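You operate a simulated robot arm through the tools that you are given. There is no shell and no other tool. Be economical: measure what you need, move in short steps, check, and stop when the job is done.

Carry out the task below with a simulated robot arm. There is one attempt and no reset: what you move stays moved.

Task
Screw the grey cap on the open jar and stand it in the grey tray.
Fine: clamp it in the twist gauge while you screw, then open the clamp; use the empty pocket.

The check looks at the end state, three seconds after you hand in, the way a careful person would. Anything else that was tipped, shoved, dropped, spilled or broken makes it a failure. A push-on lid holds only when it is set on centred and level and pressed home; a screw cap is set on level and turned clockwise until tight.

Robot
A 7-joint arm with a two-finger parallel gripper, fixed in place. Base frame: the origin is at the foot of the arm, x ahead of it, y to its left, z up; the work surface is at about z = 0.76. Readings come in m, degrees, newtons and seconds.
With the tool pointing down near the work surface it reaches from about 0.3 to 0.7 m from the base axis. Its first joint turns from -66.0 to 66.0 degrees. Payload 1.57 kg.
The TCP is the grasp point between the finger pads, 0.03 m short of the fingertips. In the tool frame z runs along the fingers and y along their closing line. The gripper opens to 0.11 m. The fingers are 0.024 m wide and 0.012 m thick; the gripper's body (0.048 by 0.112 m) begins 0.078 m behind the TCP.
Orientation is that of the tool frame in the base frame, as a unit quaternion [x, y, z, w]. With the fingers straight down and closing along the base's y, the tool's x points along the base's -x, its y along +y and its z along -z.

Tools
- The arm moves only by the tool move_arm. Its argument "increments" is one flat list of numbers, 7 for each row, row after row: the shift along the tool's x, y, z in m, then the turn, a rotation vector about the tool's x, y, z in degrees, then the finger opening in m, from 0 to 0.11. In form: [x, y, z, wx, wy, wz, grip, x, y, z, wx, wy, wz, grip, ...]. A call has 1 to 10 rows; each row shifts and turns the commanded pose from where the row before left it, along the tool's axes as they then stand. Rows are played at 5 a second. More than 0.05 m and 8.6 degrees between two rows, or a gripper value outside its range, and nothing of the call is played. Where a pose cannot be reached the arm comes as near as it can. A force on the tool above 90 N (or 10 N above the force at the start of the call, whichever is more), or a blocked arm, ends the call early, and 0.2 s more pass. Each finger travels about 0.108 m/s and halts on what it meets, pressing with about 32 N; the grip force reading is that of the motor and also rises with nothing between the fingers. The clock runs only during rows and for 0.2 s after the last one: add rows that do not move to give the fingers time. It gives the time, the measured TCP pose, the force on the tool (base axes), the opening and the grip force at its end, in the units of the frame above (readings bear some noise), with the torque about the TCP (base axes, N m) and any sound that the robot's microphone picked up.
- Cameras (640 x 400 px; columns grow to the right, rows downward): "scene" is fixed at [0.1541, -0.3849, 1.4012]; the picture's right is [0.86, -0.51, 0.00], its down [-0.31, -0.52, -0.79] and it looks along [0.40, 0.68, -0.61] (base axes); focal length 376 px, centre (320, 200). "wrist" rides on the gripper at [0.07, 0.016, -0.141] in the tool frame; the picture's right is [-0.23, 0.97, 0.00], its down [-0.86, -0.20, -0.48] and it looks along [-0.47, -0.11, 0.88] (tool axes); focal length 222 px, centre (320, 200). There is no depth. A picture from a camera that has moved, and an enlarged one, comes with that camera's place and axes in the base frame and with its lens.
- grab_frame(camera): a new picture of that camera. No time passes.
- inspect(camera, box): a new picture of the part [left, top, right, bottom] of that camera's present view, enlarged. No time passes.
- hand_in(): hands the job in; it is judged then, once.

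Work in short steps. Places have to be worked out from the pictures, the camera data and where the tool is seen: move nearer, look again, correct. Check each grasp and each placing, and mend what went wrong. You have 120 turns and 64 pictures in all, those below and enlarged ones among them. Open the gripper and draw the arm clear of the work before you hand the job in, unless the task says otherwise; then end with one line.

The tools are called after "Request:" by a JSON object that holds its "op" and its "data". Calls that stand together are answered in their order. move_arm: Moves the arm, as the interface text tells. Its arguments: {"type":"object","properties":{"increments":{"type":"array"}},"required":["increments"]} The other tools are called the same way: grab_frame (camera) takes a picture; inspect (camera, box) takes an enlarged picture of a part of a camera's view; hand_in () hands the job in.

At the start:

```text
time_s: 0.0
tcp_pos: [0.3674, 0.1152, 1.1432]
orientation: [0.0, 1.0, 0.0, 0.0]
ft_force: [0.2, -0.4, -0.3]
torque: [0.02, 0.04, 0.03]
opening: 0.11
grasp_force: 0.1
```

scene: 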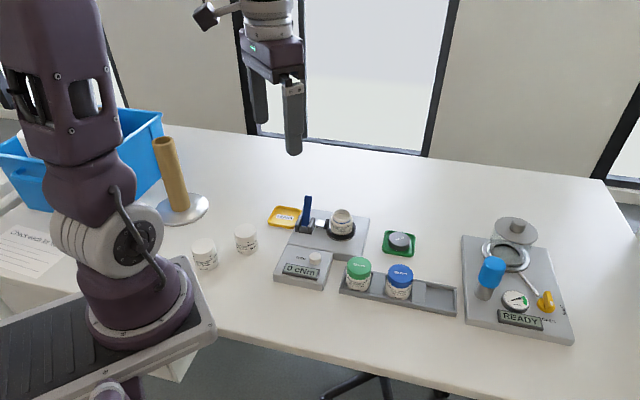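
wrist: 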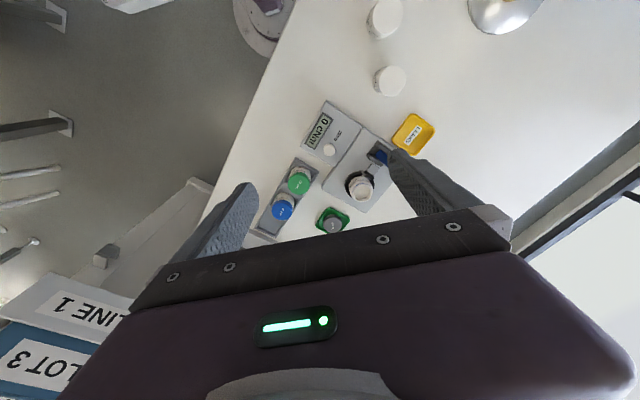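

I'll enlarge the working area first to identify the gauge, cap and tray.

Request:
{"op": "inspect", "data": {"camera": "scene", "box": [260, 180, 470, 320]}}

Request:
{"op": "inspect", "data": {"camera": "wrist", "box": [240, 80, 450, 250]}}

```text
2.86 times, centred on (365, 250) of scene
camera zoom: at [0.1541, -0.3849, 1.4012], right [0.86, -0.51, 0.0], down [-0.31, -0.52, -0.79], along [0.4, 0.68, -0.61], focal length 1074 px, centre (191, 57)
```

zoom: 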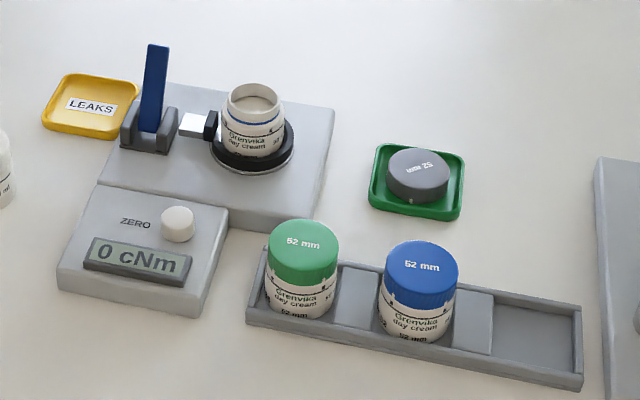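

```text
2.35 times, centred on (345, 165) of wrist
camera zoom: at [0.2979, 0.1315, 1.2843], right [0.23, 0.97, 0.0], down [0.86, -0.2, 0.48], along [0.47, -0.11, -0.88], focal length 523 px, centre (261, 282)
```

zoom: 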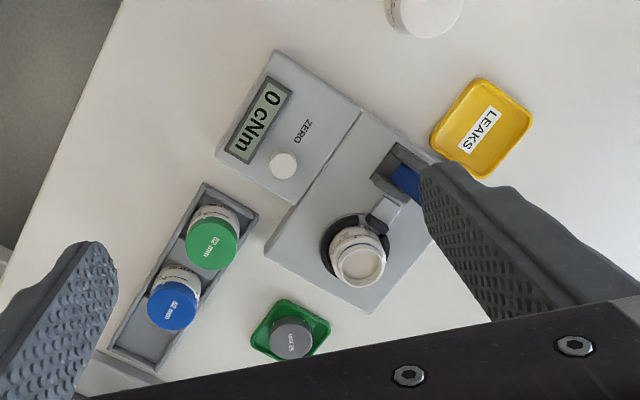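

The jar is already standing in the gauge at about (0.535, 0.165). The grey cap is in the green dish at about (0.643, 0.08), and the tray's empty pocket is at about (0.615, -0.09). I'll lower the wrist camera for a better look at the clamp.

Request:
{"op": "move_arm", "data": {"increments": [-0.01, 0.015, 0.045, 0, 0, 0, 0.11, -0.01, 0.01, 0.045, 0, 0, 0, 0.11, -0.01, 0.01, 0.045, 0, 0, 0, 0.11, 0, 0, 0, 0, 0, 0, 0.11]}}

Request:
{"op": "grab_frame", "data": {"camera": "wrist"}}

```text
time_s: 1.0
tcp_pos: [0.3986, 0.1501, 1.0077]
orientation: [0.0, 1.0, -0.001, 0.0]
ft_force: [0.3, -0.1, -0.2]
torque: [-0.03, 0.05, 0.0]
opening: 0.1102
grasp_force: 0.1
```

```text
59 pictures are left
camera wrist: at [0.3286, 0.1666, 1.1493], right [0.23, 0.97, 0.0], down [0.85, -0.2, 0.48], along [0.47, -0.11, -0.88], focal length 222 px, centre (320, 200)
```

wrist: 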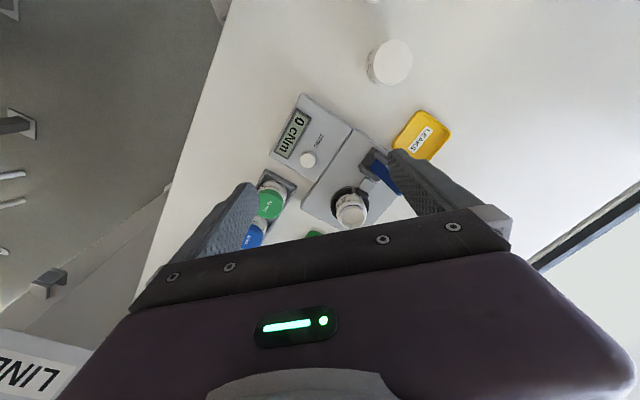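

The finger hides the lever, so I'll shift ahead to bring it between the fingers and lower a little.

Request:
{"op": "move_arm", "data": {"increments": [-0.03, 0.02, 0.01, 0, 0, 0, 0.11, -0.04, 0.02, 0.02, 0, 0, 0, 0.11, 0, 0, 0.02, 0, 0, 0, 0.11, 0, 0, 0, 0, 0, 0, 0.11]}}

Request:
{"op": "inspect", "data": {"camera": "wrist", "box": [210, 50, 450, 230]}}

Request:
{"op": "inspect", "data": {"camera": "scene", "box": [260, 180, 390, 260]}}

```text
time_s: 2.0
tcp_pos: [0.4677, 0.1905, 0.9562]
orientation: [0.001, 1.0, 0.0, 0.001]
ft_force: [-0.1, -0.3, 0.1]
torque: [0.02, 0.0, 0.06]
opening: 0.11
grasp_force: 0.0
```

```text
2.22 times, centred on (330, 140) of wrist
camera zoom: at [0.3979, 0.2073, 1.0971], right [0.23, 0.97, 0.0], down [0.86, -0.2, 0.48], along [0.47, -0.11, -0.88], focal length 494 px, centre (298, 333)
```

zoom: 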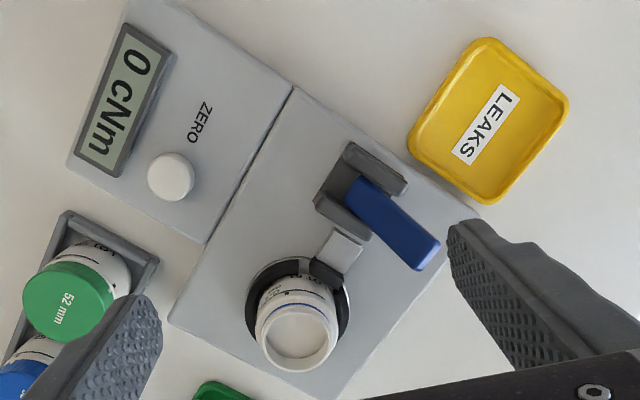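

```text
4.92 times, centred on (325, 220) of scene
camera zoom: at [0.1541, -0.3849, 1.4012], right [0.86, -0.51, 0.0], down [-0.31, -0.52, -0.79], along [0.4, 0.68, -0.61], focal length 1851 px, centre (295, 102)
```

zoom: 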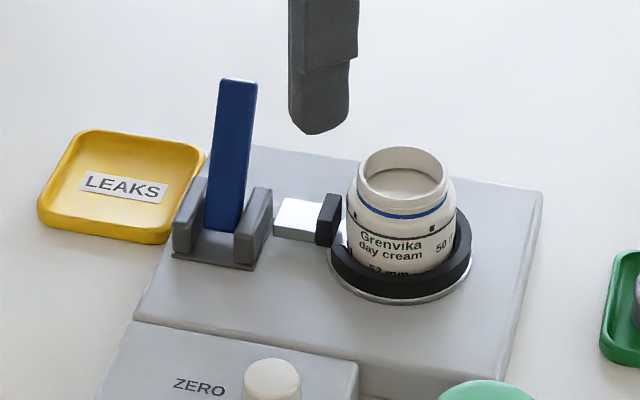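

The lever's pivot axis runs along the plunger line, so it swings across that line. It now leans about 20° away from the display, and a small gap between pad and jar suggests the clamp is open. I'll close the fingers, go behind the lever tip (about 0.494, 0.247, 0.86) and turn so the push face lines up.

Request:
{"op": "move_arm", "data": {"increments": [-0.02, 0.032, 0, 0, 0, 0, 0.05, -0.02, 0.032, 0, 0, 0, 0, 0, -0.02, 0.031, 0, 0, 0, 0, 0, 0, 0, 0, 0, 0, -8, 0, 0, 0, 0, 0, 0, -8, 0, 0, 0, 0, 0, 0, -8, 0, 0, 0, 0, 0, 0, -8, 0, 0, 0, 0, 0, 0, -8, 0, 0, 0, 0, 0, 0, -8, 0, 0, 0, 0, 0, 0, 0, 0]}}

Request:
{"op": "grab_frame", "data": {"camera": "wrist"}}

Request:
{"op": "inspect", "data": {"camera": "scene", "box": [260, 150, 400, 250]}}

```text
time_s: 4.2
tcp_pos: [0.5279, 0.2847, 0.9576]
orientation: [-0.407, 0.914, 0.0, 0.0]
ft_force: [1.0, 0.6, 0.3]
torque: [0.0, 0.01, 0.02]
opening: 0.0
grasp_force: 21.2
```

```text
56 pictures are left
camera wrist: at [0.469, 0.2439, 1.0993], right [-0.57, 0.82, 0.0], down [0.72, 0.5, 0.48], along [0.39, 0.27, -0.88], focal length 222 px, centre (320, 200)
```

wrist: 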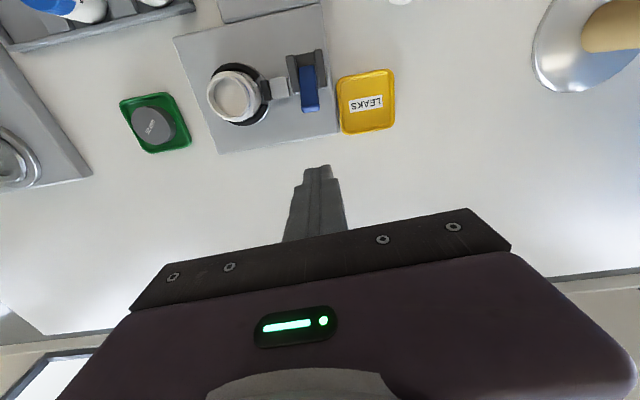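

```text
4.00 times, centred on (330, 200) of scene
camera zoom: at [0.1541, -0.3849, 1.4012], right [0.86, -0.51, 0.0], down [-0.31, -0.52, -0.79], along [0.4, 0.68, -0.61], focal length 1504 px, centre (280, 200)
```

zoom: 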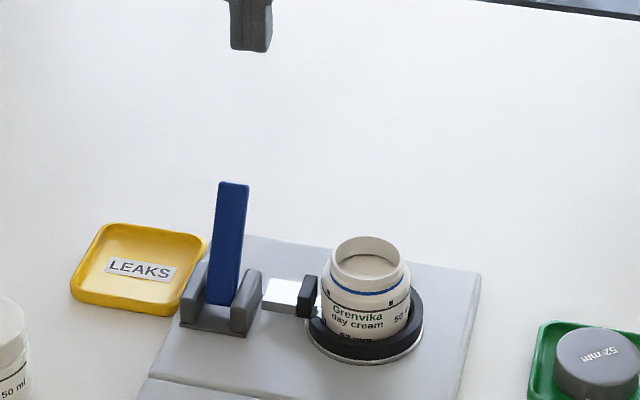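

The view across the clamp is clear now. I'll enlarge it to check the gap and the lever direction.

Request:
{"op": "inspect", "data": {"camera": "wrist", "box": [170, 30, 350, 150]}}

```text
3.33 times, centred on (260, 90) of wrist
camera zoom: at [0.469, 0.2439, 1.0993], right [-0.57, 0.82, 0.0], down [0.72, 0.5, 0.48], along [0.39, 0.27, -0.88], focal length 740 px, centre (520, 567)
```

zoom: 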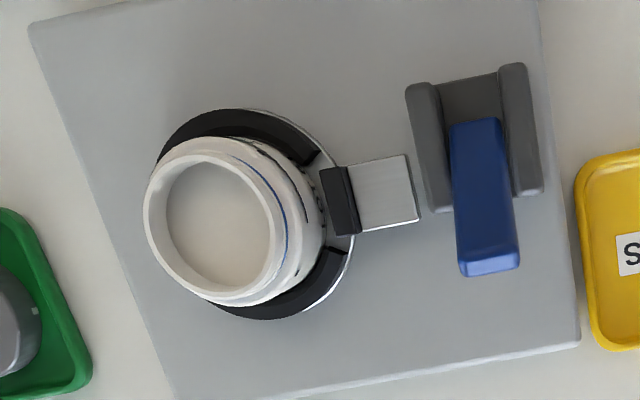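

The lever swings along v ≈ (0.67, 0.74), and the fingers are lined up about 3 cm behind its tip. I'll descend and advance to just short of contact.

Request:
{"op": "move_arm", "data": {"increments": [0, 0, 0.045, 0, 0, 0, 0, 0, 0, 0.043, 0, 0, 0, 0, 0.012, 0, 0, 0, 0, 0, 0, 0.012, 0, 0, 0, 0, 0, 0, 0.008, 0, 0, 0, 0, 0, 0]}}

Request:
{"op": "inspect", "data": {"camera": "scene", "box": [260, 150, 400, 250]}}

```text
time_s: 5.4
tcp_pos: [0.5073, 0.2624, 0.8684]
orientation: [-0.407, 0.914, 0.0, 0.0]
ft_force: [0.7, 0.4, 0.4]
torque: [-0.02, 0.01, -0.03]
opening: 0.0
grasp_force: 21.2
```

```text
4.00 times, centred on (330, 200) of scene
camera zoom: at [0.1541, -0.3848, 1.4012], right [0.86, -0.51, 0.0], down [-0.31, -0.52, -0.79], along [0.4, 0.68, -0.61], focal length 1504 px, centre (280, 200)
```

zoom: 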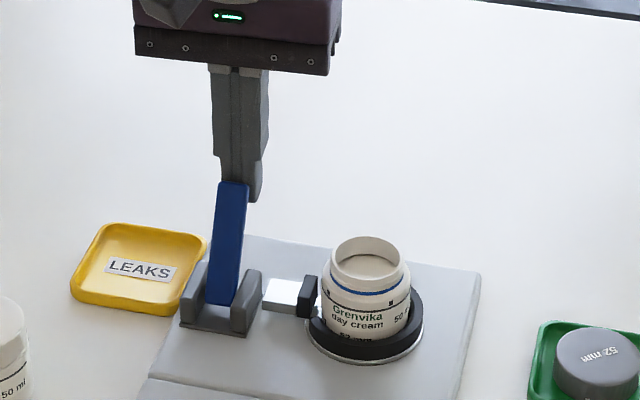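

The fingers stand right behind the lever tip. I'll push 15 mm in small steps and watch the force.

Request:
{"op": "move_arm", "data": {"increments": [0.005, 0, 0, 0, 0, 0, 0, 0.005, 0, 0, 0, 0, 0, 0, 0.005, 0, 0, 0, 0, 0, 0]}}

Request:
{"op": "inspect", "data": {"camera": "scene", "box": [260, 150, 400, 250]}}

```text
time_s: 6.2
tcp_pos: [0.4963, 0.2501, 0.8698]
orientation: [-0.407, 0.914, 0.0, 0.0]
ft_force: [0.2, 0.4, 0.2]
torque: [-0.01, 0.0, -0.03]
opening: 0.0
grasp_force: 21.4
```

```text
4.00 times, centred on (330, 200) of scene
camera zoom: at [0.1541, -0.3849, 1.4012], right [0.86, -0.51, 0.0], down [-0.31, -0.52, -0.79], along [0.4, 0.68, -0.61], focal length 1504 px, centre (280, 200)
```

zoom: 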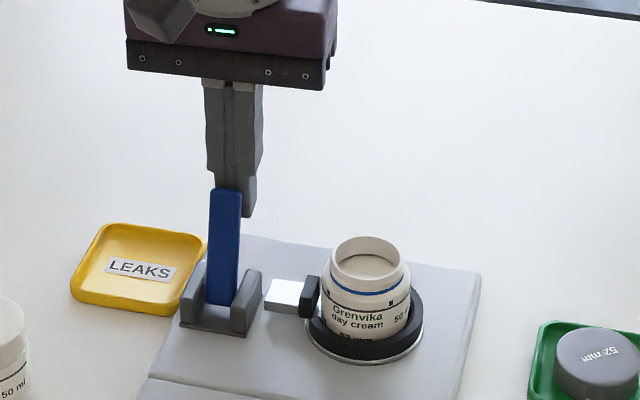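

The lever moves freely and the plunger creeps toward the jar. I'll continue the push.

Request:
{"op": "move_arm", "data": {"increments": [0.007, 0, 0, 0, 0, 0, 0, 0.007, 0, 0, 0, 0, 0, 0, 0.007, 0, 0.001, 0, 0, 0, 0, 0.007, 0, 0.002, 0, 0, 0, 0]}}

Request:
{"op": "inspect", "data": {"camera": "scene", "box": [260, 150, 400, 250]}}

```text
time_s: 7.2
tcp_pos: [0.4764, 0.2291, 0.8674]
orientation: [-0.406, 0.914, 0.0, 0.001]
ft_force: [-0.2, 0.9, -0.9]
torque: [0.0, 0.0, 0.02]
opening: 0.0004
grasp_force: 21.5
```

```text
4.00 times, centred on (330, 200) of scene
camera zoom: at [0.1541, -0.3849, 1.4012], right [0.86, -0.51, 0.0], down [-0.31, -0.52, -0.79], along [0.4, 0.68, -0.61], focal length 1504 px, centre (280, 200)
```

zoom: 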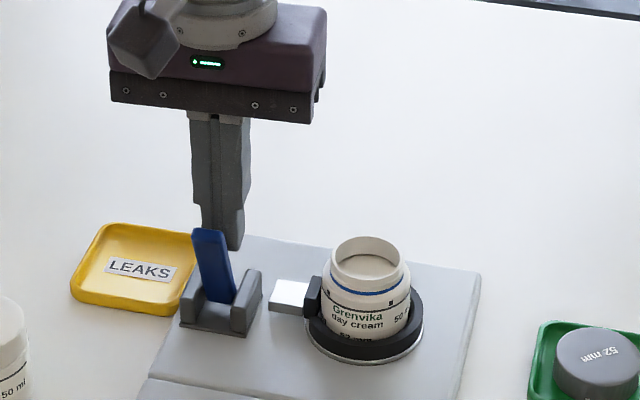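

It's working: the plunger is now against the jar. I'll keep swinging the lever down, descending as it tips.

Request:
{"op": "move_arm", "data": {"increments": [0.007, 0, 0.003, 0, 0, 0, 0, 0.007, 0, 0.004, 0, 0, 0, 0, 0.006, 0, 0.005, 0, 0, 0, 0]}}

Request:
{"op": "inspect", "data": {"camera": "scene", "box": [260, 150, 400, 250]}}

```text
time_s: 8.1
tcp_pos: [0.4739, 0.2255, 0.8614]
orientation: [-0.41, 0.912, 0.006, 0.021]
ft_force: [2.9, 4.2, 2.7]
torque: [0.16, -0.04, 0.02]
opening: 0.0
grasp_force: 21.4
stopped in row 3: the force on the tool passed its limit at 90 N (the readings are from after the stop); the commanded pose is now the measured one
```

```text
4.00 times, centred on (330, 200) of scene
camera zoom: at [0.1541, -0.3848, 1.4012], right [0.86, -0.51, 0.0], down [-0.31, -0.52, -0.79], along [0.4, 0.68, -0.61], focal length 1504 px, centre (280, 200)
```

zoom: 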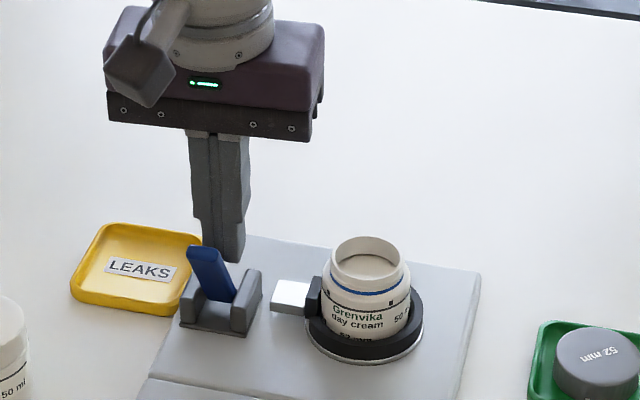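

The push hit the force limit with the lever at roughly 45–50° toward the display. I need to know whether that's its end stop or the fingers caught something, so I'll back off, rise and look.

Request:
{"op": "move_arm", "data": {"increments": [-0.01, 0, 0, 0, 0, 0, 0, -0.01, 0, -0.02, 0, 0, 0, 0, 0, 0, -0.04, 0, 0, 0, 0, -0.02, 0, -0.03, 0, 0, 0, 0]}}

Request:
{"op": "inspect", "data": {"camera": "wrist", "box": [200, 50, 400, 200]}}

Request:
{"op": "inspect", "data": {"camera": "scene", "box": [260, 180, 390, 280]}}

```text
time_s: 9.1
tcp_pos: [0.497, 0.2536, 0.9524]
orientation: [-0.409, 0.913, 0.006, 0.019]
ft_force: [0.4, 0.6, -0.6]
torque: [-0.04, 0.01, 0.01]
opening: 0.0001
grasp_force: 21.3
```

```text
2.67 times, centred on (300, 125) of wrist
camera zoom: at [0.4344, 0.2091, 1.091], right [-0.58, 0.82, 0.0], down [0.7, 0.49, 0.51], along [0.42, 0.3, -0.86], focal length 592 px, centre (373, 400)
```

zoom: 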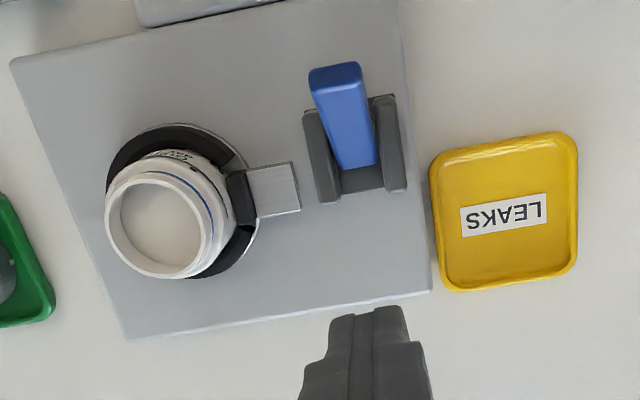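

```text
4.00 times, centred on (325, 230) of scene
camera zoom: at [0.1541, -0.3849, 1.4012], right [0.86, -0.51, 0.0], down [-0.31, -0.52, -0.79], along [0.4, 0.68, -0.61], focal length 1504 px, centre (300, 80)
```

zoom: 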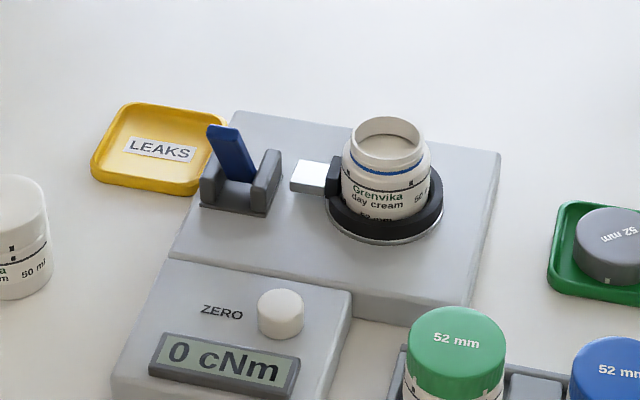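

The plunger pad is against the jar and the lever stays over, at about 25–30° past vertical. To be sure it's fully home, I'll level the tool and push again higher up, near the lever tip, in small steps.

Request:
{"op": "move_arm", "data": {"increments": [0, 0, 0.04, 0, 2.3, 0, 0, 0, 0, 0.035, 0, 0, 0, 0, 0.02, 0, 0, 0, 0, 0, 0, 0.02, 0, 0, 0, 0, 0, 0, 0, 0, 0, 0, 0, 0, 0]}}

Request:
{"op": "inspect", "data": {"camera": "scene", "box": [260, 150, 400, 250]}}

```text
time_s: 10.3
tcp_pos: [0.4708, 0.2229, 0.877]
orientation: [-0.409, 0.912, -0.002, 0.001]
ft_force: [0.8, 0.1, -0.3]
torque: [0.01, 0.01, 0.01]
opening: 0.0
grasp_force: 21.7
```

```text
4.00 times, centred on (330, 200) of scene
camera zoom: at [0.1541, -0.3849, 1.4012], right [0.86, -0.51, 0.0], down [-0.31, -0.52, -0.79], along [0.4, 0.68, -0.61], focal length 1504 px, centre (280, 200)
```

zoom: 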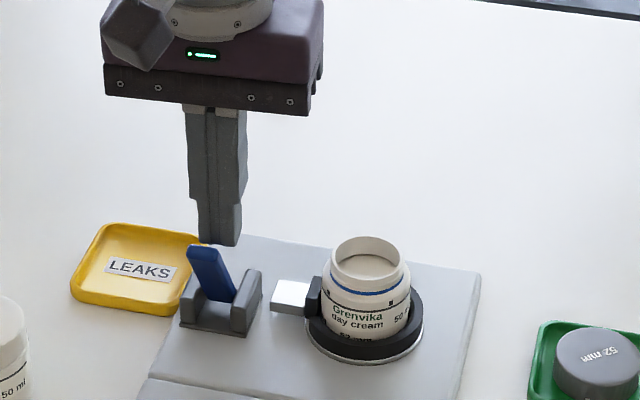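

I'm 1–2 cm behind the tip. I'll lower 6 mm and push gently.

Request:
{"op": "move_arm", "data": {"increments": [0, 0, 0.006, 0, 0, 0, 0, 0.004, 0, 0, 0, 0, 0, 0, 0.003, 0, 0, 0, 0, 0, 0, 0.003, 0, 0, 0, 0, 0, 0]}}

```text
time_s: 11.3
tcp_pos: [0.4698, 0.2207, 0.8723]
orientation: [-0.41, 0.912, 0.001, 0.009]
ft_force: [24.8, 29.4, 8.8]
torque: [0.94, -0.6, 0.0]
opening: 0.0001
grasp_force: 21.0
```

It resists firmly (about 39 N) without moving, so the lever is at its closed stop and the jar is clamped. I'll back off, rise, relevel and look at the clamp state again.

Request:
{"op": "move_arm", "data": {"increments": [-0.02, 0, 0, 0, 1, 0, 0, -0.01, 0, -0.04, 0, 0, 0, 0, 0, 0, -0.05, 0, 0, 0, 0, 0, 0, -0.03, 0, 0, 0, 0.05, 0, 0, 0, 0, 0, 0, 0.11]}}

Request:
{"op": "inspect", "data": {"camera": "wrist", "box": [160, 20, 400, 200]}}

```text
time_s: 12.5
tcp_pos: [0.4851, 0.2384, 0.9921]
orientation: [-0.409, 0.913, -0.006, -0.007]
ft_force: [-0.3, -0.2, -0.4]
torque: [0.0, 0.0, 0.0]
opening: 0.11
grasp_force: 0.0
```

```text
2.22 times, centred on (280, 110) of wrist
camera zoom: at [0.4273, 0.2007, 1.1353], right [-0.58, 0.82, -0.01], down [0.72, 0.51, 0.46], along [0.38, 0.26, -0.89], focal length 494 px, centre (409, 400)
```

zoom: 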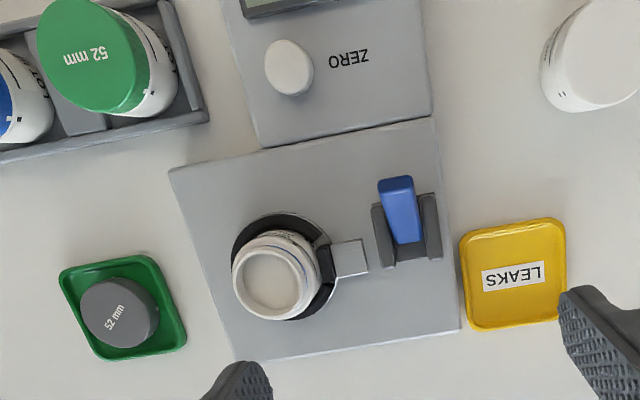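

The clamp looks closed: pad tight on the jar, lever leaning to the display. The dish's diagonals lie along base x and y, so I'll turn back to closing along y and hover over the cap at about (0.645, 0.086).

Request:
{"op": "move_arm", "data": {"increments": [0, 0, 0, 0, -1, 0, 0.11, 0, 0, 0, 0, 0, 8, 0.11, 0, 0, 0, 0, 0, 8, 0.11, 0, 0, 0, 0, 0, 8, 0.11, 0, 0, 0, 0, 0, 8, 0.11, 0, 0, 0, 0, 0, 8, 0.11, 0, 0, 0, 0, 0, 8, 0.11, -0.03, -0.035, 0, 0, 0, 0, 0.11, -0.035, -0.035, 0, 0, 0, 0, 0.11, -0.035, -0.035, 0, 0, 0, 0, 0.11]}}

Request:
{"op": "move_arm", "data": {"increments": [-0.03, -0.024, 0.015, 0, 0, 0, 0.11, -0.03, -0.024, 0.025, 0, 0, 0, 0.11, 0, 0, 0.02, 0, 0, 0, 0.11, 0, 0, 0, 0, 0, 0, 0.11]}}

Request:
{"op": "grab_frame", "data": {"camera": "wrist"}}

Request:
{"op": "inspect", "data": {"camera": "scene", "box": [370, 210, 440, 270]}}

```text
time_s: 14.7
tcp_pos: [0.5861, 0.1344, 0.9945]
orientation: [-0.004, 1.0, -0.002, 0.003]
ft_force: [0.4, 0.4, 0.0]
torque: [0.01, 0.01, -0.01]
opening: 0.1102
grasp_force: 0.1
```

```text
time_s: 15.7
tcp_pos: [0.6447, 0.086, 0.9334]
orientation: [-0.002, 1.0, -0.001, 0.002]
ft_force: [0.5, -0.5, 0.1]
torque: [0.06, 0.01, -0.02]
opening: 0.11
grasp_force: 0.0
```

```text
45 pictures are left
camera wrist: at [0.5753, 0.1033, 1.075], right [0.22, 0.97, 0.0], down [0.85, -0.19, 0.48], along [0.47, -0.11, -0.88], focal length 222 px, centre (320, 200)
```

wrist: 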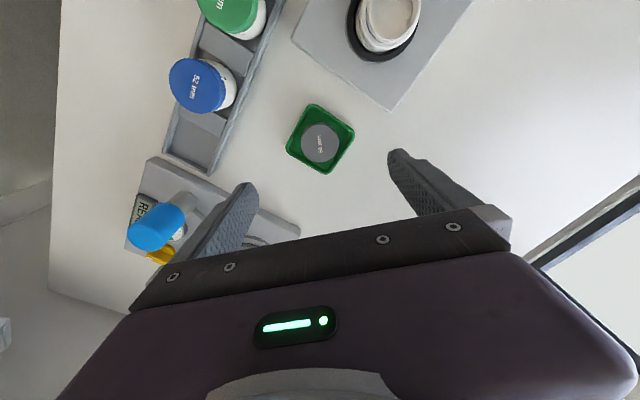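

```text
6.67 times, centred on (405, 240) of scene
camera zoom: at [0.1541, -0.3849, 1.4012], right [0.86, -0.51, 0.0], down [-0.31, -0.52, -0.79], along [0.4, 0.68, -0.61], focal length 2507 px, centre (-247, -67)
```

zoom: 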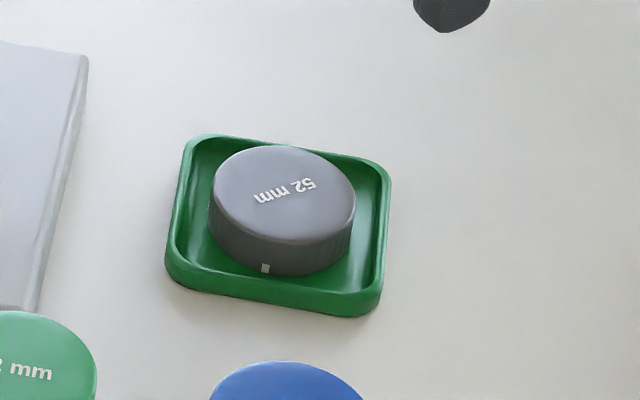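

The cap is 52 mm across and about 18 mm tall, with its top near z≈0.782 and centre near (0.6465, 0.085). The dish rim is near 0.772. I'll descend with fingertips staying just above the rim, then check before closing.

Request:
{"op": "move_arm", "data": {"increments": [-0.002, -0.001, 0.045, 0, 0, 0, 0.085, 0, 0, 0.045, 0, 0, 0, 0.08, 0, 0, 0.033, 0, 0, 0, 0.08, 0, 0, 0, 0, 0, 0, 0.08]}}

Request:
{"op": "inspect", "data": {"camera": "scene", "box": [360, 200, 450, 270]}}

Request:
{"op": "inspect", "data": {"camera": "wrist", "box": [220, 120, 420, 240]}}

```text
time_s: 16.7
tcp_pos: [0.649, 0.0832, 0.8077]
orientation: [-0.002, 1.0, -0.002, 0.002]
ft_force: [0.4, 0.4, -0.3]
torque: [-0.02, 0.02, -0.01]
opening: 0.0799
grasp_force: 0.1
```

```text
5.71 times, centred on (405, 235) of scene
camera zoom: at [0.1541, -0.3849, 1.4012], right [0.86, -0.51, 0.0], down [-0.31, -0.52, -0.79], along [0.4, 0.68, -0.61], focal length 2149 px, centre (-166, 0)
```

zoom: 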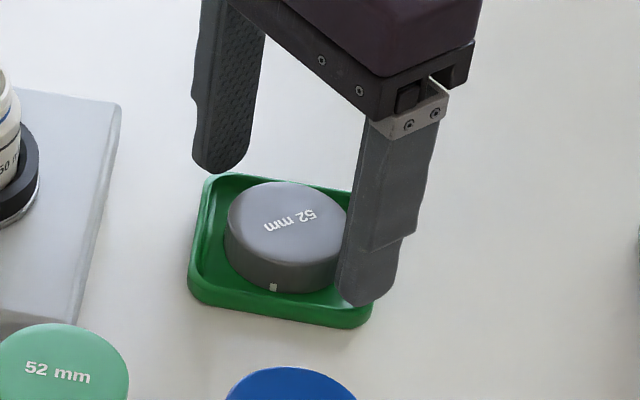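

```text
3.20 times, centred on (320, 180) of wrist
camera zoom: at [0.5788, 0.101, 0.9494], right [0.22, 0.97, 0.0], down [0.85, -0.19, 0.48], along [0.47, -0.11, -0.88], focal length 711 px, centre (320, 264)
```

zoom: 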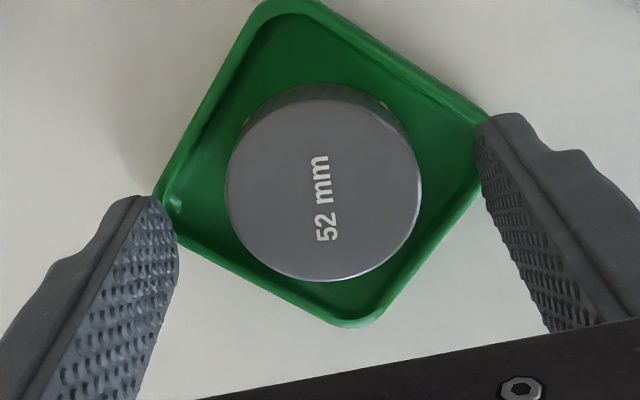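

The fingers straddle the cap. I'll nudge 2 mm to centre, lower 2 mm and close.

Request:
{"op": "move_arm", "data": {"increments": [0.002, 0.002, 0.002, 0, 0, 0, 0.08, 0, 0, 0, 0, 0, 0, 0.06, 0, 0, 0, 0, 0, 0, 0.04, 0, 0, 0, 0, 0, 0, 0.04]}}

Request:
{"op": "inspect", "data": {"camera": "scene", "box": [360, 200, 450, 270]}}

```text
time_s: 17.7
tcp_pos: [0.6467, 0.0883, 0.8064]
orientation: [-0.002, 1.0, -0.001, 0.002]
ft_force: [0.5, 0.0, -0.5]
torque: [-0.01, 0.0, -0.01]
opening: 0.0495
grasp_force: 31.9
```

```text
5.71 times, centred on (405, 235) of scene
camera zoom: at [0.1541, -0.3849, 1.4012], right [0.86, -0.51, 0.0], down [-0.31, -0.52, -0.79], along [0.4, 0.68, -0.61], focal length 2149 px, centre (-166, 0)
```

zoom: 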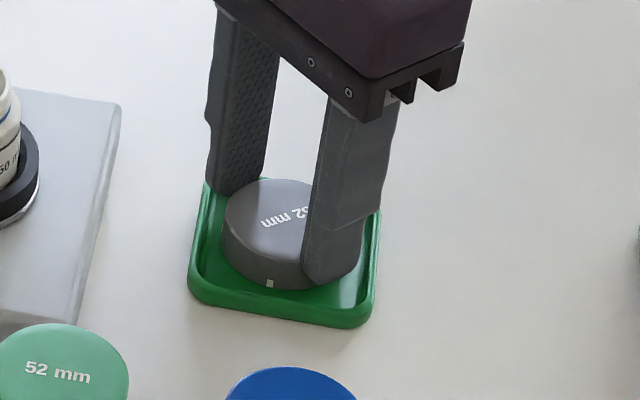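

The cap is gripped at 49.5 mm opening. I'll lift it.

Request:
{"op": "move_arm", "data": {"increments": [0, 0, -0.01, 0, 0, 0, 0.04, 0, 0, -0.03, 0, 0, 0, 0.04, 0, 0, -0.05, 0, 0, 0, 0.04, 0, 0, -0.05, 0, 0, 0, 0.04, 0, 0, 0, 0, 0, 0, 0.04]}}

Request:
{"op": "inspect", "data": {"camera": "scene", "box": [340, 120, 460, 270]}}

Request:
{"op": "inspect", "data": {"camera": "wrist", "box": [220, 0, 460, 220]}}

```text
time_s: 18.9
tcp_pos: [0.6466, 0.0882, 0.9481]
orientation: [-0.002, 1.0, -0.002, 0.001]
ft_force: [0.4, 0.5, -0.6]
torque: [-0.01, 0.01, -0.02]
opening: 0.0497
grasp_force: 32.0
```

```text
2.67 times, centred on (400, 195) of scene
camera zoom: at [0.1541, -0.3849, 1.4012], right [0.86, -0.51, 0.0], down [-0.31, -0.52, -0.79], along [0.4, 0.68, -0.61], focal length 1003 px, centre (107, 213)
```

zoom: 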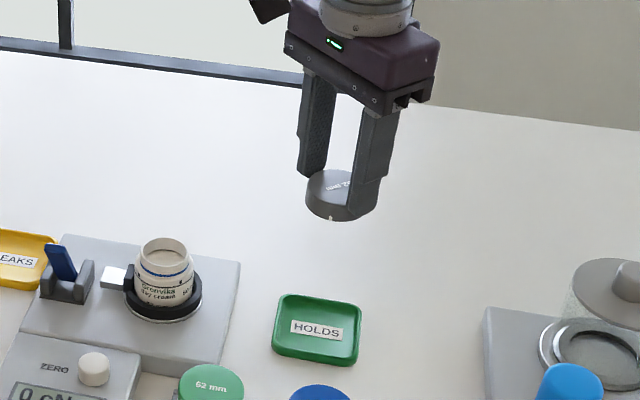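

```text
1.82 times, centred on (340, 110) of wrist
camera zoom: at [0.5761, 0.1049, 1.0893], right [0.22, 0.97, 0.0], down [0.85, -0.19, 0.48], along [0.47, -0.11, -0.88], focal length 404 px, centre (284, 364)
```

zoom: 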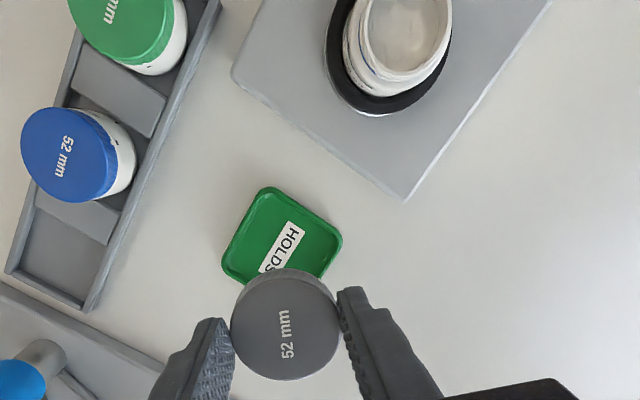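

The cap came up level. For accurate centring I'll measure its place in the gripper with an enlarged view.

Request:
{"op": "inspect", "data": {"camera": "wrist", "box": [270, 130, 370, 220]}}

Request:
{"op": "inspect", "data": {"camera": "scene", "box": [435, 165, 495, 210]}}

```text
4.44 times, centred on (320, 175) of wrist
camera zoom: at [0.5761, 0.1049, 1.0893], right [0.22, 0.97, 0.0], down [0.85, -0.19, 0.48], along [0.47, -0.11, -0.88], focal length 987 px, centre (320, 311)
```

zoom: 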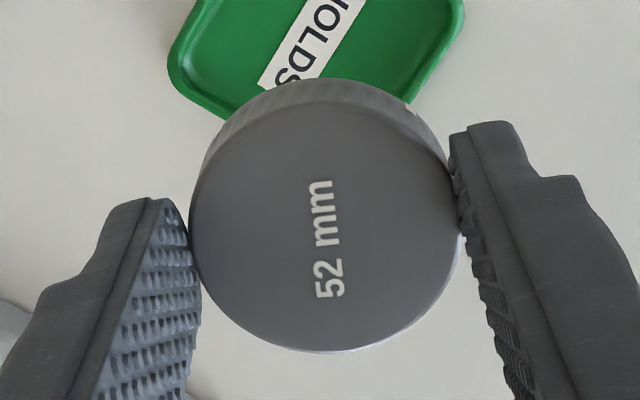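

```text
8.89 times, centred on (465, 188) of scene
camera zoom: at [0.1541, -0.3849, 1.4012], right [0.86, -0.51, 0.0], down [-0.31, -0.52, -0.79], along [0.4, 0.68, -0.61], focal length 3343 px, centre (-969, 311)
```

zoom: 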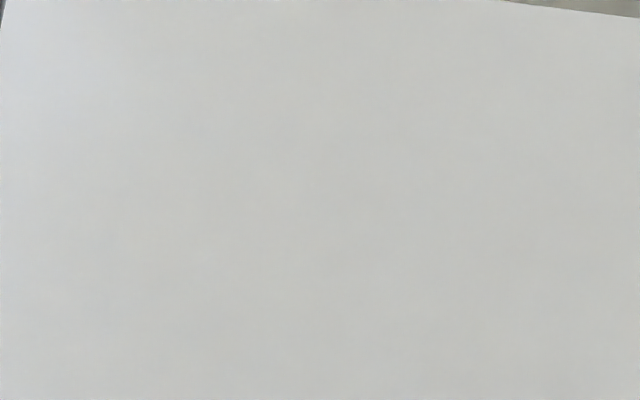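

The cap sits centred on the tool axis within about 1 mm, its top 24 mm below the TCP. I'll move near the jar, offset so the mouth stays visible, to measure it precisely.

Request:
{"op": "move_arm", "data": {"increments": [0.016, 0.026, 0, 0, 0, 0, 0.04, 0.016, 0.026, 0.01, 0, 0, 0, 0.04, 0.015, 0.025, 0.008, 0, 0, 0, 0.04, 0, 0, 0, 0, 0, 0, 0.04, 0, 0, 0, 0, 0, 0, 0.04]}}

Request:
{"op": "inspect", "data": {"camera": "wrist", "box": [240, 40, 400, 160]}}

```text
time_s: 20.1
tcp_pos: [0.5999, 0.1667, 0.928]
orientation: [-0.002, 1.0, -0.002, 0.001]
ft_force: [0.1, 0.2, -0.3]
torque: [0.0, -0.03, -0.01]
opening: 0.0497
grasp_force: 32.5
```

```text
3.33 times, centred on (320, 100) of wrist
camera zoom: at [0.5298, 0.1828, 1.0691], right [0.22, 0.97, 0.0], down [0.85, -0.19, 0.48], along [0.47, -0.11, -0.88], focal length 740 px, centre (320, 533)
```

zoom: 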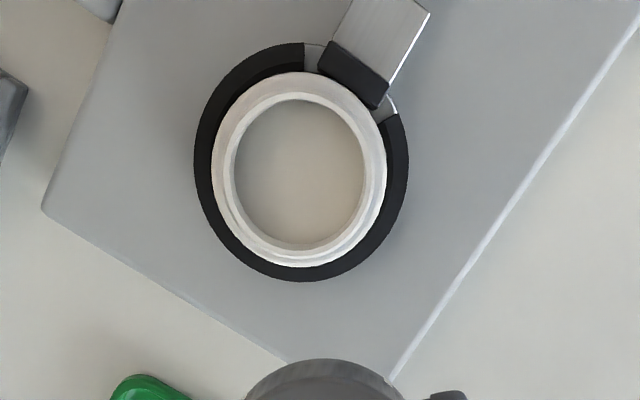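

The mouth is at about (0.541, 0.174), which is -0.060 m in x and +0.006 m in y from here. I'll move over it and pre-turn counter-clockwise for screwing range.

Request:
{"op": "move_arm", "data": {"increments": [0.03, 0.003, 0, 0, 0, 0, 0.04, 0.03, 0.003, 0, 0, 0, 0, 0.04, 0, 0, 0, 0, 0, -8, 0.04, 0, 0, 0, 0, 0, -8, 0.04, 0, 0, 0, 0, 0, -8, 0.04, 0, 0, 0, 0, 0, -8, 0.04, 0, 0, 0, 0, 0, -8, 0.04, 0, 0, 0, 0, 0, -8, 0.04, 0, 0, 0, 0, 0, 0, 0.04]}}

Request:
{"op": "inspect", "data": {"camera": "scene", "box": [280, 150, 400, 250]}}

Request:
{"op": "grab_frame", "data": {"camera": "wrist"}}

```text
time_s: 22.1
tcp_pos: [0.5392, 0.1716, 0.9286]
orientation: [-0.41, 0.912, -0.002, 0.001]
ft_force: [0.2, 1.1, -0.1]
torque: [-0.03, 0.03, -0.02]
opening: 0.0494
grasp_force: 32.3
```

```text
4.00 times, centred on (340, 200) of scene
camera zoom: at [0.1541, -0.3849, 1.4012], right [0.86, -0.51, 0.0], down [-0.31, -0.52, -0.79], along [0.4, 0.68, -0.61], focal length 1504 px, centre (240, 200)
```

zoom: 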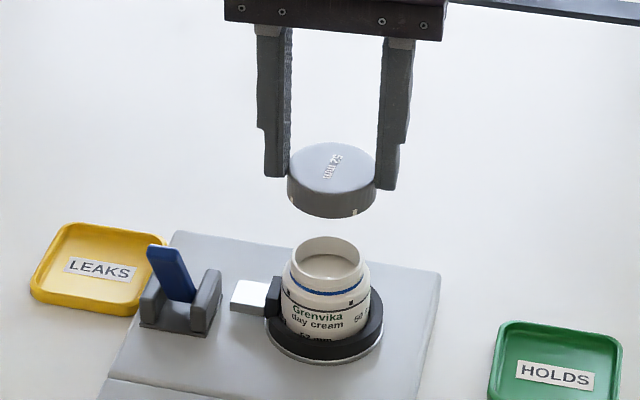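

```text
34 pictures are left
camera wrist: at [0.4806, 0.1306, 1.0702], right [-0.58, 0.82, -0.01], down [0.72, 0.51, 0.48], along [0.39, 0.27, -0.88], focal length 222 px, centre (320, 200)
```

wrist: 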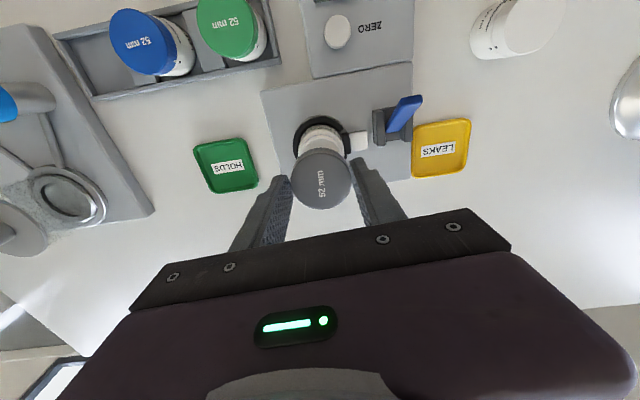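

The scene view suggests the cap sits about 1 mm toward +u of the jar. I'll correct slightly, descend to just above the mouth, and check again.

Request:
{"op": "move_arm", "data": {"increments": [0, 0.001, 0.02, 0, 0, 0, 0.04, 0, 0, 0.022, 0, 0, 0, 0.04, 0, 0, 0, 0, 0, 0, 0.04]}}

Request:
{"op": "inspect", "data": {"camera": "scene", "box": [305, 185, 375, 245]}}

Request:
{"op": "inspect", "data": {"camera": "wrist", "box": [270, 90, 390, 215]}}

```text
time_s: 22.9
tcp_pos: [0.5396, 0.1735, 0.8863]
orientation: [-0.409, 0.913, -0.004, 0.001]
ft_force: [-0.6, -0.9, -0.1]
torque: [0.01, 0.0, 0.02]
opening: 0.0495
grasp_force: 32.0
```

```text
6.67 times, centred on (340, 215) of scene
camera zoom: at [0.1541, -0.3849, 1.4012], right [0.86, -0.51, 0.0], down [-0.31, -0.52, -0.79], along [0.4, 0.68, -0.61], focal length 2507 px, centre (187, 100)
```

zoom: 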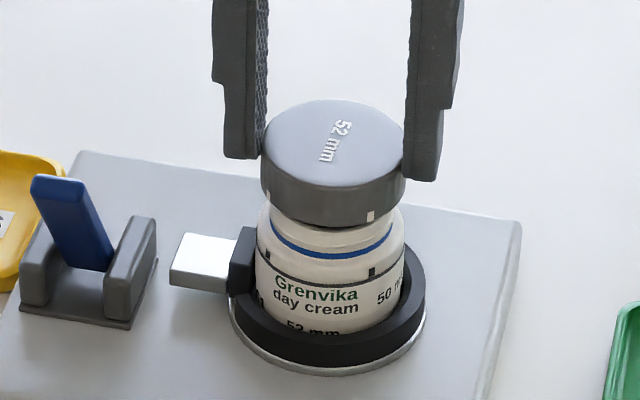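

```text
3.20 times, centred on (330, 152) of wrist
camera zoom: at [0.4803, 0.1315, 1.0283], right [-0.58, 0.82, 0.0], down [0.72, 0.51, 0.48], along [0.39, 0.27, -0.88], focal length 711 px, centre (288, 352)
```

zoom: 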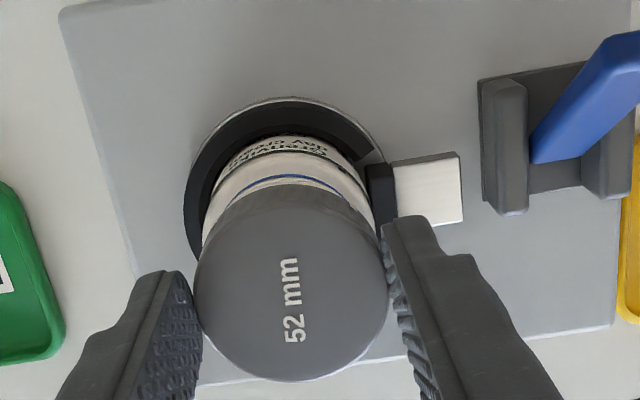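

Alignment looks good in both views. I'll lower in 2 mm steps onto the neck.

Request:
{"op": "move_arm", "data": {"increments": [0, 0, 0.002, 0, 0, 0, 0.04, 0, 0, 0.002, 0, 0, 0, 0.04, 0, 0, 0.002, 0, 0, 0, 0.04, 0, 0, 0.002, 0, 0, 0, 0.04]}}

```text
time_s: 23.9
tcp_pos: [0.5383, 0.1716, 0.8785]
orientation: [-0.409, 0.913, -0.004, 0.0]
ft_force: [-0.5, -3.0, 1.1]
torque: [-0.15, 0.06, -0.03]
opening: 0.0493
grasp_force: 32.3
```

Slight force is starting, so contact is beginning. I'll go 2 mm more.

Request:
{"op": "move_arm", "data": {"increments": [0, 0, 0.001, 0, 0, 0, 0.04, 0, 0, 0.001, 0, 0, 0, 0.04]}}

Request:
{"op": "inspect", "data": {"camera": "scene", "box": [305, 185, 375, 245]}}

```text
time_s: 24.5
tcp_pos: [0.5373, 0.1715, 0.8777]
orientation: [-0.408, 0.913, -0.003, 0.001]
ft_force: [-3.2, -6.2, 1.7]
torque: [-0.27, 0.08, 0.03]
opening: 0.0494
grasp_force: 31.9
```

```text
6.67 times, centred on (340, 215) of scene
camera zoom: at [0.154, -0.385, 1.4011], right [0.86, -0.51, 0.0], down [-0.31, -0.52, -0.79], along [0.4, 0.68, -0.61], focal length 2507 px, centre (187, 100)
```

zoom: 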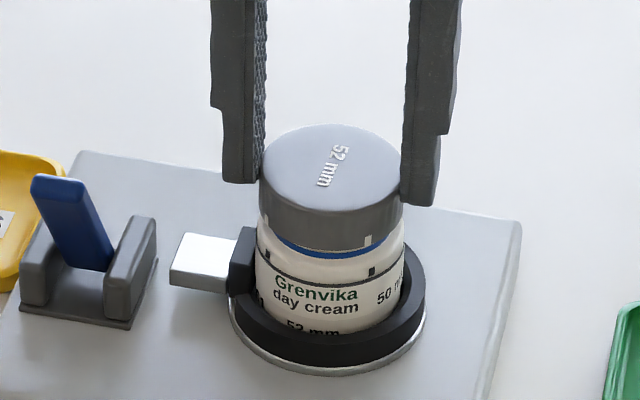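

The neck pushes the tool toward -v at about 6.7 N, so I'll follow by 2 mm in that direction.

Request:
{"op": "move_arm", "data": {"increments": [0.002, 0, 0, 0, 0, 0, 0.04, 0, 0, 0, 0, 0, 0, 0.04]}}

```text
time_s: 25.1
tcp_pos: [0.5382, 0.1722, 0.8765]
orientation: [-0.409, 0.912, -0.003, 0.001]
ft_force: [-0.4, 0.1, -0.4]
torque: [0.0, 0.02, 0.01]
opening: 0.0493
grasp_force: 31.7
```

The side force is gone and the cap is centred. I'll continue down to thread contact.

Request:
{"op": "move_arm", "data": {"increments": [0, 0, 0.001, 0, 0, 0, 0.04, 0, 0, 0.001, 0, 0, 0, 0.04, 0, 0, 0.001, 0, 0, 0, 0.04]}}

```text
time_s: 25.9
tcp_pos: [0.5377, 0.1706, 0.8742]
orientation: [-0.409, 0.912, -0.002, 0.002]
ft_force: [3.0, 2.2, -0.9]
torque: [0.29, -0.36, 0.03]
opening: 0.0495
grasp_force: 31.7
```

A little force the other way now, so I'll shift back 0.7 mm and continue down.

Request:
{"op": "move_arm", "data": {"increments": [-0.0008, 0, 0.001, 0, 0, 0, 0.04, 0, 0, 0.001, 0, 0, 0, 0.04, 0, 0, 0.001, 0, 0, 0, 0.04]}}

Request:
{"op": "inspect", "data": {"camera": "scene", "box": [305, 185, 375, 245]}}

```text
time_s: 26.7
tcp_pos: [0.5384, 0.1709, 0.8726]
orientation: [-0.41, 0.912, -0.001, 0.001]
ft_force: [-6.4, -0.2, 27.2]
torque: [0.13, 0.15, 0.03]
opening: 0.0494
grasp_force: 31.9
```

```text
6.67 times, centred on (340, 215) of scene
camera zoom: at [0.1535, -0.385, 1.4012], right [0.86, -0.51, 0.0], down [-0.31, -0.52, -0.79], along [0.4, 0.69, -0.61], focal length 2507 px, centre (187, 100)
```

zoom: 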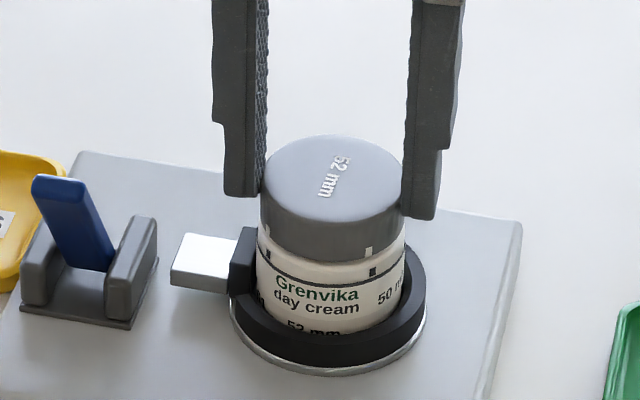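

The cap rests on the thread (27 N). I'll ease the pressure slightly and begin turning clockwise.

Request:
{"op": "move_arm", "data": {"increments": [0, 0, -0.0008, 0, 0, 0, 0.04, 0, 0, 0.0001, 0, 0, 8, 0.04, 0, 0, 0.0001, 0, 0, 8, 0.04, 0, 0, 0.0001, 0, 0, 8, 0.04]}}

Request:
{"op": "inspect", "data": {"camera": "scene", "box": [265, 180, 385, 285]}}

```text
time_s: 27.7
tcp_pos: [0.5372, 0.1708, 0.8712]
orientation: [-0.21, 0.978, -0.001, 0.001]
ft_force: [-7.4, 10.6, 15.5]
torque: [0.38, 0.11, 0.04]
opening: 0.0496
grasp_force: 31.5
```

```text
3.81 times, centred on (325, 232) of scene
camera zoom: at [0.1537, -0.3847, 1.4013], right [0.86, -0.51, 0.0], down [-0.31, -0.52, -0.79], along [0.4, 0.68, -0.61], focal length 1433 px, centre (301, 76)
```

zoom: 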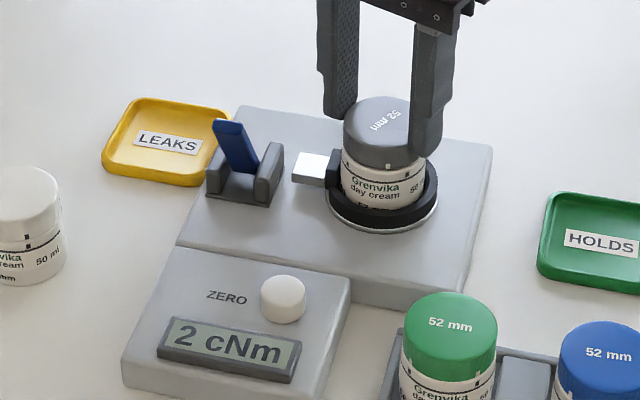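

The gauge reads 2 cNm and the cap turns while the jar stays put. I'll relieve the side force and continue turning.

Request:
{"op": "move_arm", "data": {"increments": [0, 0.0015, 0, 0, 0, 0, 0.04, 0, 0, 0.0001, 0, 0, 8, 0.04, 0, 0, 0.0001, 0, 0, 8, 0.04, 0, 0, 0.0001, 0, 0, 8, 0.04]}}

```text
time_s: 28.7
tcp_pos: [0.5383, 0.1729, 0.87]
orientation: [-0.001, 1.0, 0.0, 0.002]
ft_force: [-4.6, 15.4, 14.8]
torque: [0.45, 0.23, 0.04]
opening: 0.0491
grasp_force: 32.3
```

Side force is still +y at 15 N. I'll shift toward it and read again without turning.

Request:
{"op": "move_arm", "data": {"increments": [0.0007, 0.0015, 0, 0, 0, 0, 0.04, 0, 0.0008, 0, 0, 0, 0, 0.04]}}

```text
time_s: 29.3
tcp_pos: [0.5366, 0.1729, 0.8699]
orientation: [-0.002, 1.0, -0.003, 0.002]
ft_force: [4.3, 4.9, 8.3]
torque: [0.2, -0.15, 0.04]
opening: 0.0494
grasp_force: 32.2
```

Better. I'll make a small trim and turn another 48°.

Request:
{"op": "move_arm", "data": {"increments": [-0.0003, 0.001, 0, 0, 0, 0, 0.04, 0, 0, 0.0001, 0, 0, 8, 0.04, 0, 0, 0.0001, 0, 0, 8, 0.04, 0, 0, 0.0001, 0, 0, 8, 0.04, 0, 0, 0.0001, 0, 0, 8, 0.04, 0, 0, 0.0001, 0, 0, 8, 0.04, 0, 0, 0.0001, 0, 0, 8, 0.04]}}

Request:
{"op": "inspect", "data": {"camera": "scene", "box": [265, 180, 385, 285]}}

```text
time_s: 30.9
tcp_pos: [0.5378, 0.1762, 0.8709]
orientation: [0.405, 0.914, 0.0, 0.003]
ft_force: [9.3, 8.5, 1.2]
torque: [0.27, 0.01, 0.07]
opening: 0.0495
grasp_force: 32.4
```

```text
3.81 times, centred on (325, 232) of scene
camera zoom: at [0.1543, -0.3846, 1.4012], right [0.86, -0.51, 0.0], down [-0.31, -0.52, -0.79], along [0.4, 0.68, -0.61], focal length 1433 px, centre (301, 76)
```

zoom: 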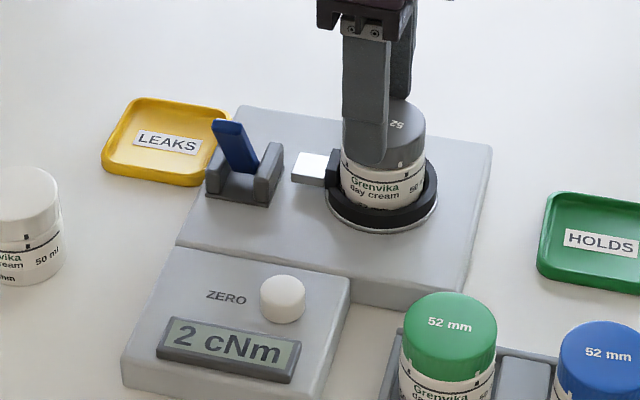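

Threading continues at 2 cNm. I'll trim and turn another 48°.

Request:
{"op": "move_arm", "data": {"increments": [0, 0.0015, 0.0006, 0, 0, 0, 0.04, 0, 0, 0.0002, 0, 0, 8, 0.04, 0, 0, 0.0002, 0, 0, 8, 0.04, 0, 0, 0.0002, 0, 0, 8, 0.04, 0, 0, 0.0002, 0, 0, 8, 0.04, 0, 0, 0.0002, 0, 0, 8, 0.04, 0, 0, 0.0002, 0, 0, 8, 0.04]}}

```text
time_s: 32.5
tcp_pos: [0.5419, 0.1764, 0.8697]
orientation: [0.743, 0.67, 0.002, 0.005]
ft_force: [25.1, 9.8, 7.8]
torque: [0.17, -0.64, 0.07]
opening: 0.0494
grasp_force: 31.9
```

The forces show the cap is held about 3 mm off in tool x, so the TCP orbits the jar axis (about 0.5405, 0.174). I'll release, recentre and regrip deeper. First, open and read the free pose.

Request:
{"op": "move_arm", "data": {"increments": [0, 0.002, 0, 0, 0, 0, 0.04, 0, 0, 0, 0, 0, 0, 0.055, 0, 0, 0, 0, 0, 0, 0.072, 0, 0, 0, 0, 0, 0, 0.072]}}

Request:
{"op": "inspect", "data": {"camera": "wrist", "box": [240, 110, 400, 230]}}

Request:
{"op": "inspect", "data": {"camera": "scene", "box": [305, 185, 375, 245]}}

```text
time_s: 33.5
tcp_pos: [0.5394, 0.1757, 0.8695]
orientation: [0.742, 0.67, -0.001, 0.002]
ft_force: [0.0, -0.2, 0.2]
torque: [0.0, 0.03, -0.04]
opening: 0.072
grasp_force: 0.0
```

```text
3.33 times, centred on (320, 170) of wrist
camera zoom: at [0.5623, 0.2442, 1.0105], right [0.95, -0.32, 0.0], down [-0.29, -0.83, 0.48], along [-0.15, -0.46, -0.88], focal length 740 px, centre (320, 300)
```

zoom: 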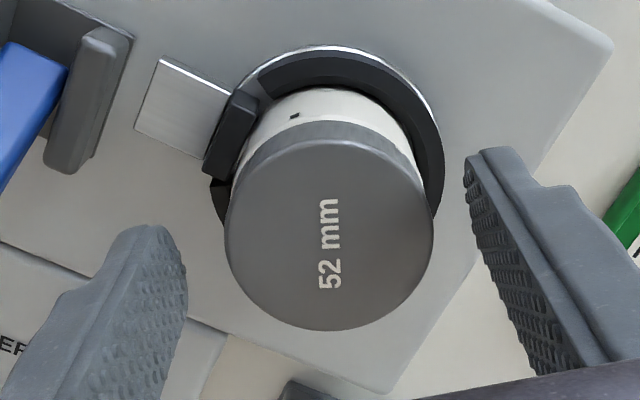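

```text
6.67 times, centred on (340, 215) of scene
camera zoom: at [0.1541, -0.3849, 1.4012], right [0.86, -0.51, 0.0], down [-0.31, -0.52, -0.79], along [0.4, 0.68, -0.61], focal length 2507 px, centre (187, 100)
```

zoom: 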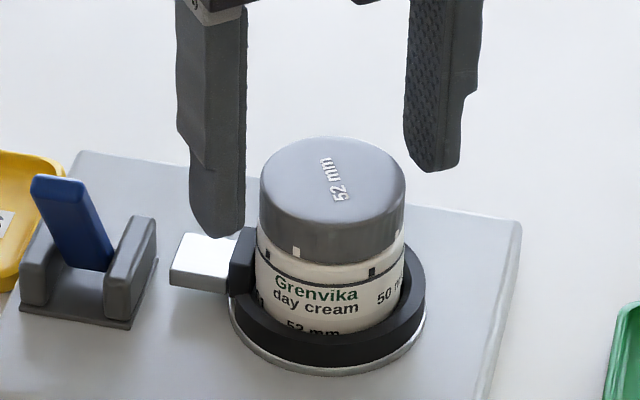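

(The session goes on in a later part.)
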